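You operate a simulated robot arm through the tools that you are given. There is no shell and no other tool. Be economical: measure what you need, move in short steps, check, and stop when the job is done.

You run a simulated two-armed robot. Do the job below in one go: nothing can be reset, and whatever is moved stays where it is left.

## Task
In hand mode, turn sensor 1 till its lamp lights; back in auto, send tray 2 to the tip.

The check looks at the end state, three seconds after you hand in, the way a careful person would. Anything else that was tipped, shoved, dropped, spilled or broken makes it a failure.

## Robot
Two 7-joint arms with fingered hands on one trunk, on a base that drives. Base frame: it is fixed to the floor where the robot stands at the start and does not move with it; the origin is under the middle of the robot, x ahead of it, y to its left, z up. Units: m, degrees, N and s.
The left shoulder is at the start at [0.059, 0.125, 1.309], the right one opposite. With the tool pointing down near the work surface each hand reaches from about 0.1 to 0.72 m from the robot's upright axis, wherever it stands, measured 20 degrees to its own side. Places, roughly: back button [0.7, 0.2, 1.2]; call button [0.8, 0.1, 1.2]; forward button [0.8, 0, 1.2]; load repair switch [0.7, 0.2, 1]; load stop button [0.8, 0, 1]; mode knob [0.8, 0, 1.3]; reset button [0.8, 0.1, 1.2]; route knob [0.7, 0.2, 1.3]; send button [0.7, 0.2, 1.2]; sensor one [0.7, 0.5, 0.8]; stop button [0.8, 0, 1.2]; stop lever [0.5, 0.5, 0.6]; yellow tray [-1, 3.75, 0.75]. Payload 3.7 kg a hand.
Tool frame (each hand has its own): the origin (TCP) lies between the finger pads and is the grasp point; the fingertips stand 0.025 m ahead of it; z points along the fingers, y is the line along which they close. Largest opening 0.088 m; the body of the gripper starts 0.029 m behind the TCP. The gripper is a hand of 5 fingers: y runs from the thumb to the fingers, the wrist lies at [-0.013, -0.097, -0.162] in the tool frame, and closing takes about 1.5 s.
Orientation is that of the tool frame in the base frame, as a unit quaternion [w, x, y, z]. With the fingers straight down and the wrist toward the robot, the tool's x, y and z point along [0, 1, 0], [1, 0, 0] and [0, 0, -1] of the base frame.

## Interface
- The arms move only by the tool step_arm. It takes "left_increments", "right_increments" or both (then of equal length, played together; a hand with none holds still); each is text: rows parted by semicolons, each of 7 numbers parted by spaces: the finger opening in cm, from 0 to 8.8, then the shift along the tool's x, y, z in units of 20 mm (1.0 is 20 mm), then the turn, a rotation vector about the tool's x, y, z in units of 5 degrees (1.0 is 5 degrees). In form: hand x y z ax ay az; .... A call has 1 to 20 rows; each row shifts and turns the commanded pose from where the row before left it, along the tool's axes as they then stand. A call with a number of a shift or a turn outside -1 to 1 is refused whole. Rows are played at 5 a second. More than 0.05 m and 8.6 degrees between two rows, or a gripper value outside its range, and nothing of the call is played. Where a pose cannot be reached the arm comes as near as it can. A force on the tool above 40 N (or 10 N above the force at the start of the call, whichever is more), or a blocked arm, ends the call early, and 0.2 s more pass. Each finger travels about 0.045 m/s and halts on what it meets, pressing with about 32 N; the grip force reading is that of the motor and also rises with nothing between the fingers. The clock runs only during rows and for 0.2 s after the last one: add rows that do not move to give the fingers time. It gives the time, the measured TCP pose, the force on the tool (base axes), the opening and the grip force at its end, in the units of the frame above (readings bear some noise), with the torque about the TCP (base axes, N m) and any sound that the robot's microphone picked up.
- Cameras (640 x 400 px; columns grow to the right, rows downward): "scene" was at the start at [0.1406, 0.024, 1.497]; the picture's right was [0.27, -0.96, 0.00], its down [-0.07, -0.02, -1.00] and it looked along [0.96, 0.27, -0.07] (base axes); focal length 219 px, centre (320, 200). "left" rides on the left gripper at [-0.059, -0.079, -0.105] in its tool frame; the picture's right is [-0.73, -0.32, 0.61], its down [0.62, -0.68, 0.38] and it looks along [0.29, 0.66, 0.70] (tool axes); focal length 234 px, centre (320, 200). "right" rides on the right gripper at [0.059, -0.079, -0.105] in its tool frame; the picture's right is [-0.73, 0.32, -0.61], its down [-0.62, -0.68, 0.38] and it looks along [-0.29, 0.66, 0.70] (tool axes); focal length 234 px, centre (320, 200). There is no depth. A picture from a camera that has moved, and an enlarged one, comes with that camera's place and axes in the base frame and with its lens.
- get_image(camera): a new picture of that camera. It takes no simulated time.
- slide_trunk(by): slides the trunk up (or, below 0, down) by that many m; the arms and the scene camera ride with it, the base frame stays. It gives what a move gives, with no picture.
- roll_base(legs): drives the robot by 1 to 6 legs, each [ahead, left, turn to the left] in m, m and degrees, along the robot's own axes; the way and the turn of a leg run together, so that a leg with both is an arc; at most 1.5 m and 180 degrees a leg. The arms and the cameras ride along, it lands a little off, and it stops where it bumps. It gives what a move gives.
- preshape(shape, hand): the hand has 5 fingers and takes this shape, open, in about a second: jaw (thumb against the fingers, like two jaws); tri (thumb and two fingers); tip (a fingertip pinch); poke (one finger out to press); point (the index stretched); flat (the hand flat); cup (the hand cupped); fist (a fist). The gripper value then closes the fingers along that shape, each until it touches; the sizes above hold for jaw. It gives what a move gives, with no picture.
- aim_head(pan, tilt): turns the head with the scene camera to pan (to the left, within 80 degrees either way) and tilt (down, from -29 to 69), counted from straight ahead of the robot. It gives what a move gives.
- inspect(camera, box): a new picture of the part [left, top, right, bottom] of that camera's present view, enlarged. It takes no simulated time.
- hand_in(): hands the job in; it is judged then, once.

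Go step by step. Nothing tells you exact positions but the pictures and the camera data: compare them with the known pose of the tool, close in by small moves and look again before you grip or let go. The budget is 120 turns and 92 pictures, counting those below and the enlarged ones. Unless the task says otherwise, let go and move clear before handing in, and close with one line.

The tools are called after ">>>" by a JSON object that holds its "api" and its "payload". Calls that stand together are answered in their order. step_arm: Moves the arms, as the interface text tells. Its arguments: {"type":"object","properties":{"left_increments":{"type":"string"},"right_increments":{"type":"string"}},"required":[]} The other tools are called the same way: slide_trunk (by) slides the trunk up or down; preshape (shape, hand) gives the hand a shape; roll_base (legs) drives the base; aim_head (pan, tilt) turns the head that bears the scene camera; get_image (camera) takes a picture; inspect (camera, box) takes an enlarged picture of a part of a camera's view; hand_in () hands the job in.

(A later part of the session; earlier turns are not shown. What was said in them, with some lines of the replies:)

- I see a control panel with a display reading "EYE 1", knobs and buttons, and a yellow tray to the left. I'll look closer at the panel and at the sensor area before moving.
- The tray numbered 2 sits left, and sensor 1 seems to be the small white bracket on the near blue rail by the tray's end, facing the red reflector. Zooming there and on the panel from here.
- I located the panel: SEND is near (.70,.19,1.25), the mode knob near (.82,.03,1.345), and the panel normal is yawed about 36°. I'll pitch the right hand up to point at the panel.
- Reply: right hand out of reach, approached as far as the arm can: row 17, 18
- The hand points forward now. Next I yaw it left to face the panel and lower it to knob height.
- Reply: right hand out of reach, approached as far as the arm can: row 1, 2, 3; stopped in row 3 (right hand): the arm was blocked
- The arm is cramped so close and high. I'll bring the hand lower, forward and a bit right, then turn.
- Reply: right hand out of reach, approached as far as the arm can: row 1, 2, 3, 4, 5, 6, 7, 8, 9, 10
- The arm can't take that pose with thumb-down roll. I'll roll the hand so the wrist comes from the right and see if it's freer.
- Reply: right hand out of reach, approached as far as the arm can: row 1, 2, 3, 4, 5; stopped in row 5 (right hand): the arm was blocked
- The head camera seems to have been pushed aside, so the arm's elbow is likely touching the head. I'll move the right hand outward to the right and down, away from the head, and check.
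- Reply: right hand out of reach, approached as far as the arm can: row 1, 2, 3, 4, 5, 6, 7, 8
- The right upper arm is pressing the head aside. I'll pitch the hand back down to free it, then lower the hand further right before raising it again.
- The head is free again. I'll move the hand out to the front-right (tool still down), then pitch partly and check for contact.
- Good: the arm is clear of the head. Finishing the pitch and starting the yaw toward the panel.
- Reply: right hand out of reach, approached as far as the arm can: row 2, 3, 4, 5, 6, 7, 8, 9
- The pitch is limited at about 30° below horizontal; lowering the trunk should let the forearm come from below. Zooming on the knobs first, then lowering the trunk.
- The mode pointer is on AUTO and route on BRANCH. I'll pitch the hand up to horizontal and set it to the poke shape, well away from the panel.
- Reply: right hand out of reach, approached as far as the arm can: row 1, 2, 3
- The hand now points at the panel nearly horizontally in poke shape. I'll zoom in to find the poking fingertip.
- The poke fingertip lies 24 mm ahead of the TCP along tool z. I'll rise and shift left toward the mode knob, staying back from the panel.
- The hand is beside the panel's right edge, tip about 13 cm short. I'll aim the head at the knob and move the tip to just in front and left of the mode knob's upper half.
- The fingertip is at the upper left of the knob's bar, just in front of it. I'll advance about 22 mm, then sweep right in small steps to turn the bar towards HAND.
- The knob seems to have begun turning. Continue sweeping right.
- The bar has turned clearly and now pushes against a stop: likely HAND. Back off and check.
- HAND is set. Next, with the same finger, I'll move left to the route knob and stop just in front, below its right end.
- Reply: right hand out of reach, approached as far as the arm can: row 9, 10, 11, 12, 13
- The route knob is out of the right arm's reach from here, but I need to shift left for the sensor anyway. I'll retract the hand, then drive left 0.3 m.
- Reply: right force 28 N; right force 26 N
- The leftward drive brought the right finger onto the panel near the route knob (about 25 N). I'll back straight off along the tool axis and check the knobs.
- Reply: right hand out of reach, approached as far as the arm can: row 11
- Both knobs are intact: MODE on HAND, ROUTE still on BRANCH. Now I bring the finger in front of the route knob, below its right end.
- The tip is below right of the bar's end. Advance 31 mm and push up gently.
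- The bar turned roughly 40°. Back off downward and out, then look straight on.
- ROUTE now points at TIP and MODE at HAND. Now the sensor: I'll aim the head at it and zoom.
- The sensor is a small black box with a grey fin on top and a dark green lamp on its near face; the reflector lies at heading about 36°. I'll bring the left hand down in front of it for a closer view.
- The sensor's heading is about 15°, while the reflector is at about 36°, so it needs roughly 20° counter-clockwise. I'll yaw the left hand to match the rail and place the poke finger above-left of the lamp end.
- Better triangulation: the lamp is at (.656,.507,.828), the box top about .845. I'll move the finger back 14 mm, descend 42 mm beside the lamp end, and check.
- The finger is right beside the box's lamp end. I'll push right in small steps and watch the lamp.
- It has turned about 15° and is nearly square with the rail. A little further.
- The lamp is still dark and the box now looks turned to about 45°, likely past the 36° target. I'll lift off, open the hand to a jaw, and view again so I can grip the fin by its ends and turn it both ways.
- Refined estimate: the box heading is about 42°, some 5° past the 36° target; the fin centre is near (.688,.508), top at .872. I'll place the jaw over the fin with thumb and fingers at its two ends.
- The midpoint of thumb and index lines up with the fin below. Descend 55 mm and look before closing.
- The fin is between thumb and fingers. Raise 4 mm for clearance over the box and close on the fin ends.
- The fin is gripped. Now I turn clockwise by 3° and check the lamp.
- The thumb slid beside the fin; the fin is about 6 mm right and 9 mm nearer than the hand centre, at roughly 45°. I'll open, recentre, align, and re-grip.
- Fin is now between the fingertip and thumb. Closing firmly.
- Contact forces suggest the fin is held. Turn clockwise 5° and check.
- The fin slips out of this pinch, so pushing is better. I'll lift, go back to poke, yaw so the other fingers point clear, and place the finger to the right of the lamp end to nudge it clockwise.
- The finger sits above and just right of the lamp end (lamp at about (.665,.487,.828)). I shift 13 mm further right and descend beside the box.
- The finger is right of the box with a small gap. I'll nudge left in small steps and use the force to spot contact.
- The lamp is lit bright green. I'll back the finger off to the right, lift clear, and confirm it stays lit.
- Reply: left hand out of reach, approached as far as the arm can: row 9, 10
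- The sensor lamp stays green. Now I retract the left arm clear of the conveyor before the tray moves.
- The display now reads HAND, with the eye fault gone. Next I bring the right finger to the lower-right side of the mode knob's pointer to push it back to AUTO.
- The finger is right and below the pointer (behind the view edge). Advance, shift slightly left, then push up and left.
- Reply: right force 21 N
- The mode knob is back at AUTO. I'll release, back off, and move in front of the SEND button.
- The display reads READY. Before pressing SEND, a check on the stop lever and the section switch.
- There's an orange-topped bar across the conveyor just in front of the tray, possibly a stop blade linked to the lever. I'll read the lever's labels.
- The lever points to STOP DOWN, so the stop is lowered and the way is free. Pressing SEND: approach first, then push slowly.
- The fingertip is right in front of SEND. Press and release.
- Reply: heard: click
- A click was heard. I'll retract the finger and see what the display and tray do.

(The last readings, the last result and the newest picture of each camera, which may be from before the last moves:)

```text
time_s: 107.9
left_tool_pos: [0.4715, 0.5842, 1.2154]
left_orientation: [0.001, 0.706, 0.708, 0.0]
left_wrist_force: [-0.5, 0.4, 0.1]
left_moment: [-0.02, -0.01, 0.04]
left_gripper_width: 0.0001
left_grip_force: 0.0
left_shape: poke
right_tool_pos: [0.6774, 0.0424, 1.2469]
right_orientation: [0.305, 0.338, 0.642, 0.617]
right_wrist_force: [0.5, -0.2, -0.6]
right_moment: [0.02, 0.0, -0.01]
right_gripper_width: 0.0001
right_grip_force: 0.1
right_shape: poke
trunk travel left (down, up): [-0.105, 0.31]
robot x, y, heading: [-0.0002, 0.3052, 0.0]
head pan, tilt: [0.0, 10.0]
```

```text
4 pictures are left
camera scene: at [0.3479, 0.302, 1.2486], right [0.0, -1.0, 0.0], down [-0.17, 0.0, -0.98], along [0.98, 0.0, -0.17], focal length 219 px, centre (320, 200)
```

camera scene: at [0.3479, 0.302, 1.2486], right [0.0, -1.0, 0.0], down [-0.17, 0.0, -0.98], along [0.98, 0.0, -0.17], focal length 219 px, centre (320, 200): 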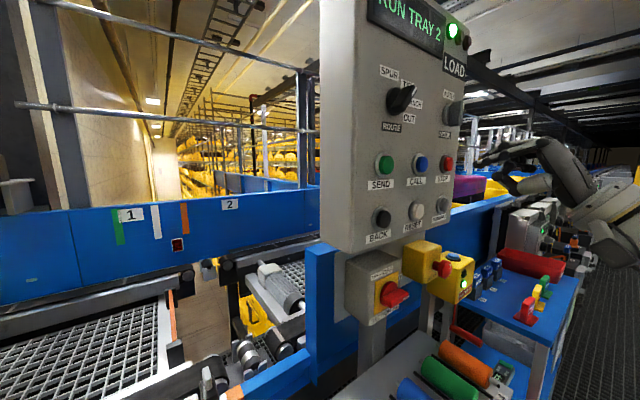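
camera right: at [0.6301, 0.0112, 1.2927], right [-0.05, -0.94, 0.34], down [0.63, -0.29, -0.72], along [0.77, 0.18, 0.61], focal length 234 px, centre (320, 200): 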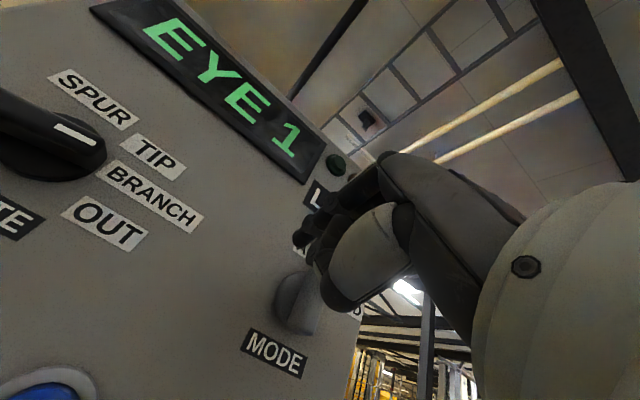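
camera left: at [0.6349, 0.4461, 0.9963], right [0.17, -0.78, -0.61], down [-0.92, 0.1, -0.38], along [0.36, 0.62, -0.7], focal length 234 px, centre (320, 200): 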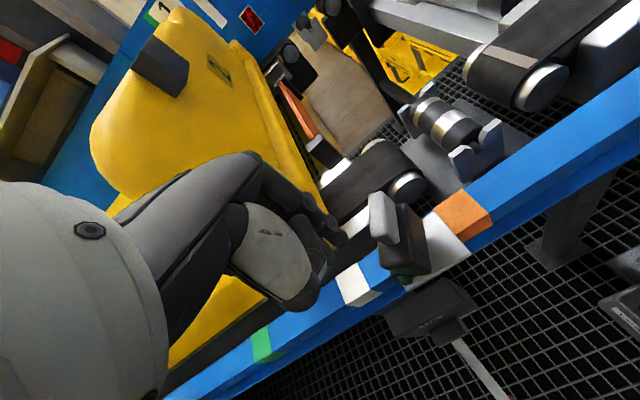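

The display shows "RUN TRAY 2" with a green lamp, and the tray is travelling away. I'll keep the hands clear and wait for it to arrive.

>>> {"api": "step_arm", "payload": {"right_increments": "8.8 -1 0 -0.5 0 0 0;8.8 -1 0 -0.5 0 0 0;8.8 0 0 0 0 0 0;8.8 0 0 0 0 0 0;8.8 0 0 0 0 0 0;8.8 0 0 0 0 0 0;8.8 0 0 0 0 0 0;8.8 0 0 0 0 0 0;8.8 0 0 0 0 0 0;8.8 0 0 0 0 0 0;8.8 0 0 0 0 0 0;8.8 0 0 0 0 0 0;8.8 0 0 0 0 0 0;8.8 0 0 0 0 0 0;8.8 0 0 0 0 0 0;8.8 0 0 0 0 0 0;8.8 0 0 0 0 0 0;8.8 0 0 0 0 0 0;8.8 0 0 0 0 0 0;8.8 0 0 0 0 0 0"}}

>>> {"api": "step_arm", "payload": {"right_increments": "8.8 0 0 0 0 0 0;8.8 0 0 0 0 0 0;8.8 0 0 0 0 0 0;8.8 0 0 0 0 0 0;8.8 0 0 0 0 0 0;8.8 0 0 0 0 0 0;8.8 0 0 0 0 0 0;8.8 0 0 0 0 0 0;8.8 0 0 0 0 0 0;8.8 0 0 0 0 0 0;8.8 0 0 0 0 0 0;8.8 0 0 0 0 0 0;8.8 0 0 0 0 0 0;8.8 0 0 0 0 0 0;8.8 0 0 0 0 0 0;8.8 0 0 0 0 0 0;8.8 0 0 0 0 0 0;8.8 0 0 0 0 0 0;8.8 0 0 0 0 0 0;8.8 0 0 0 0 0 0"}}

>>> {"api": "step_arm", "payload": {"right_increments": "8.8 0 0 0 0 0 0;8.8 0 0 0 0 0 0;8.8 0 0 0 0 0 0;8.8 0 0 0 0 0 0;8.8 0 0 0 0 0 0;8.8 0 0 0 0 0 0;8.8 0 0 0 0 0 0;8.8 0 0 0 0 0 0;8.8 0 0 0 0 0 0;8.8 0 0 0 0 0 0;8.8 0 0 0 0 0 0;8.8 0 0 0 0 0 0;8.8 0 0 0 0 0 0;8.8 0 0 0 0 0 0;8.8 0 0 0 0 0 0;8.8 0 0 0 0 0 0;8.8 0 0 0 0 0 0;8.8 0 0 0 0 0 0;8.8 0 0 0 0 0 0;8.8 0 0 0 0 0 0"}}

>>> {"api": "aim_head", "payload": {"pan": 20, "tilt": 8}}

>>> {"api": "get_image", "payload": {"camera": "scene"}}

```text
time_s: 112.1
left_tool_pos: [0.4707, 0.5851, 1.2155]
left_orientation: [-0.001, 0.706, 0.708, 0.0]
left_wrist_force: [0.1, 0.8, 0.4]
left_moment: [-0.02, 0.01, -0.03]
left_gripper_width: 0.0
left_grip_force: 0.0
left_shape: poke
right_tool_pos: [0.6852, 0.0015, 1.246]
right_orientation: [0.306, 0.339, 0.641, 0.616]
right_wrist_force: [1.4, 0.5, 0.7]
right_moment: [0.05, -0.02, 0.0]
right_gripper_width: 0.0002
right_grip_force: 0.0
right_shape: poke
trunk travel left (down, up): [-0.105, 0.31]
robot x, y, heading: [-0.0022, 0.2995, -0.1]
head pan, tilt: [0.0, 10.0]
```

```text
time_s: 116.3
left_tool_pos: [0.4713, 0.5865, 1.2151]
left_orientation: [0.0, 0.706, 0.708, 0.0]
left_wrist_force: [0.4, 0.1, -0.4]
left_moment: [-0.05, 0.01, 0.04]
left_gripper_width: 0.0
left_grip_force: 0.0
left_shape: poke
right_tool_pos: [0.6844, -0.0, 1.2471]
right_orientation: [0.305, 0.339, 0.642, 0.617]
right_wrist_force: [0.8, 0.6, -0.1]
right_moment: [0.0, 0.0, 0.01]
right_gripper_width: 0.0001
right_grip_force: 0.1
right_shape: poke
trunk travel left (down, up): [-0.105, 0.31]
robot x, y, heading: [0.0027, 0.3024, -0.0]
head pan, tilt: [0.0, 10.0]
```

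```text
time_s: 120.5
left_tool_pos: [0.4703, 0.5858, 1.2163]
left_orientation: [0.001, 0.706, 0.708, -0.001]
left_wrist_force: [-0.3, 1.0, 0.6]
left_moment: [-0.02, -0.03, 0.02]
left_gripper_width: 0.0002
left_grip_force: 0.2
left_shape: poke
right_tool_pos: [0.6846, -0.0, 1.2458]
right_orientation: [0.305, 0.34, 0.642, 0.616]
right_wrist_force: [-0.3, 0.8, -0.3]
right_moment: [-0.03, -0.01, -0.01]
right_gripper_width: 0.0
right_grip_force: 0.1
right_shape: poke
trunk travel left (down, up): [-0.105, 0.31]
robot x, y, heading: [-0.0007, 0.3021, 0.1]
head pan, tilt: [0.0, 10.0]
```

```text
time_s: 121.4
left_tool_pos: [0.4717, 0.586, 1.2164]
left_orientation: [0.0, 0.707, 0.707, 0.0]
left_wrist_force: [-0.1, -0.2, 0.1]
left_moment: [0.01, 0.0, 0.02]
left_gripper_width: 0.0
left_grip_force: 0.0
left_shape: poke
right_tool_pos: [0.6855, -0.0004, 1.2476]
right_orientation: [0.306, 0.338, 0.641, 0.617]
right_wrist_force: [1.0, 0.3, 0.2]
right_moment: [0.02, -0.03, 0.01]
right_gripper_width: 0.0
right_grip_force: 0.2
right_shape: poke
trunk travel left (down, up): [-0.105, 0.31]
robot x, y, heading: [-0.0033, 0.3027, 0.1]
head pan, tilt: [20.0, 8.0]
```

```text
3 pictures are left
camera scene: at [0.3419, 0.3338, 1.2518], right [0.34, -0.94, 0.0], down [-0.13, -0.05, -0.99], along [0.93, 0.34, -0.14], focal length 219 px, centre (320, 200)
```

scene: 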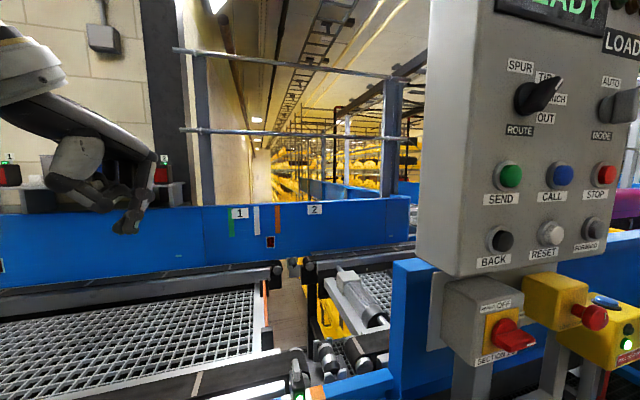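

The display is back to READY, so tray 2 has arrived. A final check of the sensor lamp and the tray to the left.

>>> {"api": "inspect", "payload": {"camera": "scene", "box": [260, 320, 340, 400]}}

>>> {"api": "aim_head", "payload": {"pan": 78, "tilt": 10}}

>>> {"api": "get_image", "payload": {"camera": "scene"}}

```text
5.00 times, centred on (300, 360) of scene
camera zoom: at [0.3419, 0.3338, 1.2518], right [0.34, -0.94, 0.0], down [-0.13, -0.05, -0.99], along [0.93, 0.34, -0.14], focal length 1095 px, centre (420, -600)
```

zoom: 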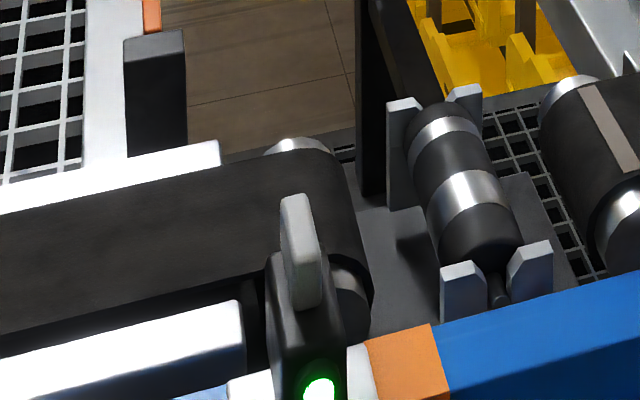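

```text
time_s: 122.6
left_tool_pos: [0.4715, 0.585, 1.2153]
left_orientation: [0.001, 0.707, 0.708, 0.0]
left_wrist_force: [0.0, -0.5, -0.4]
left_moment: [0.0, 0.0, -0.02]
left_gripper_width: 0.0
left_grip_force: 0.1
left_shape: poke
right_tool_pos: [0.6841, -0.001, 1.2463]
right_orientation: [0.305, 0.339, 0.642, 0.616]
right_wrist_force: [0.2, 0.4, 0.3]
right_moment: [0.02, -0.04, 0.03]
right_gripper_width: 0.0
right_grip_force: 0.2
right_shape: poke
trunk travel left (down, up): [-0.105, 0.31]
robot x, y, heading: [-0.0007, 0.3032, -0.0]
head pan, tilt: [78.0, 10.0]
```

```text
1 pictures are left
camera scene: at [0.2742, 0.3931, 1.2486], right [0.98, -0.21, 0.0], down [-0.04, -0.17, -0.98], along [0.2, 0.96, -0.17], focal length 219 px, centre (320, 200)
```

scene: 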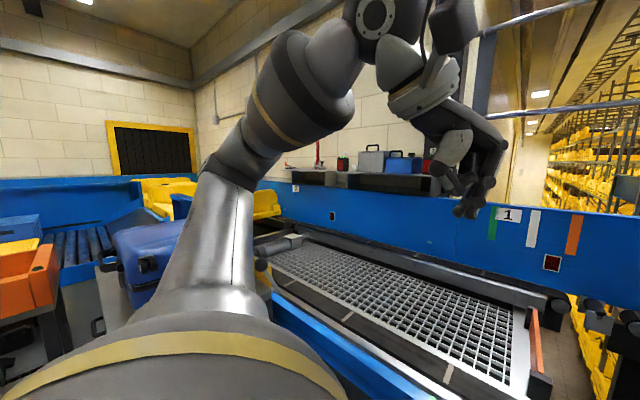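

Sensor 1's lamp is lit, the mode is AUTO, the display reads READY, and tray 2 has left towards the tip. Both hands are clear, so I'm handing in.

>>> {"api": "hand_in", "payload": {}}

```text
The job is handed in.
```

Sensor 1 was turned in HAND mode until its lamp lit. Mode is back on AUTO with the route on TIP. I pressed SEND, the display showed "RUN TRAY 2" and later READY, and the tray left its place; I did not clearly see it at the tip itself. While I was driving left, the right finger pressed the panel near the route knob at about 25 N. It left no visible change, and the knob was still on BRANCH afterwards.
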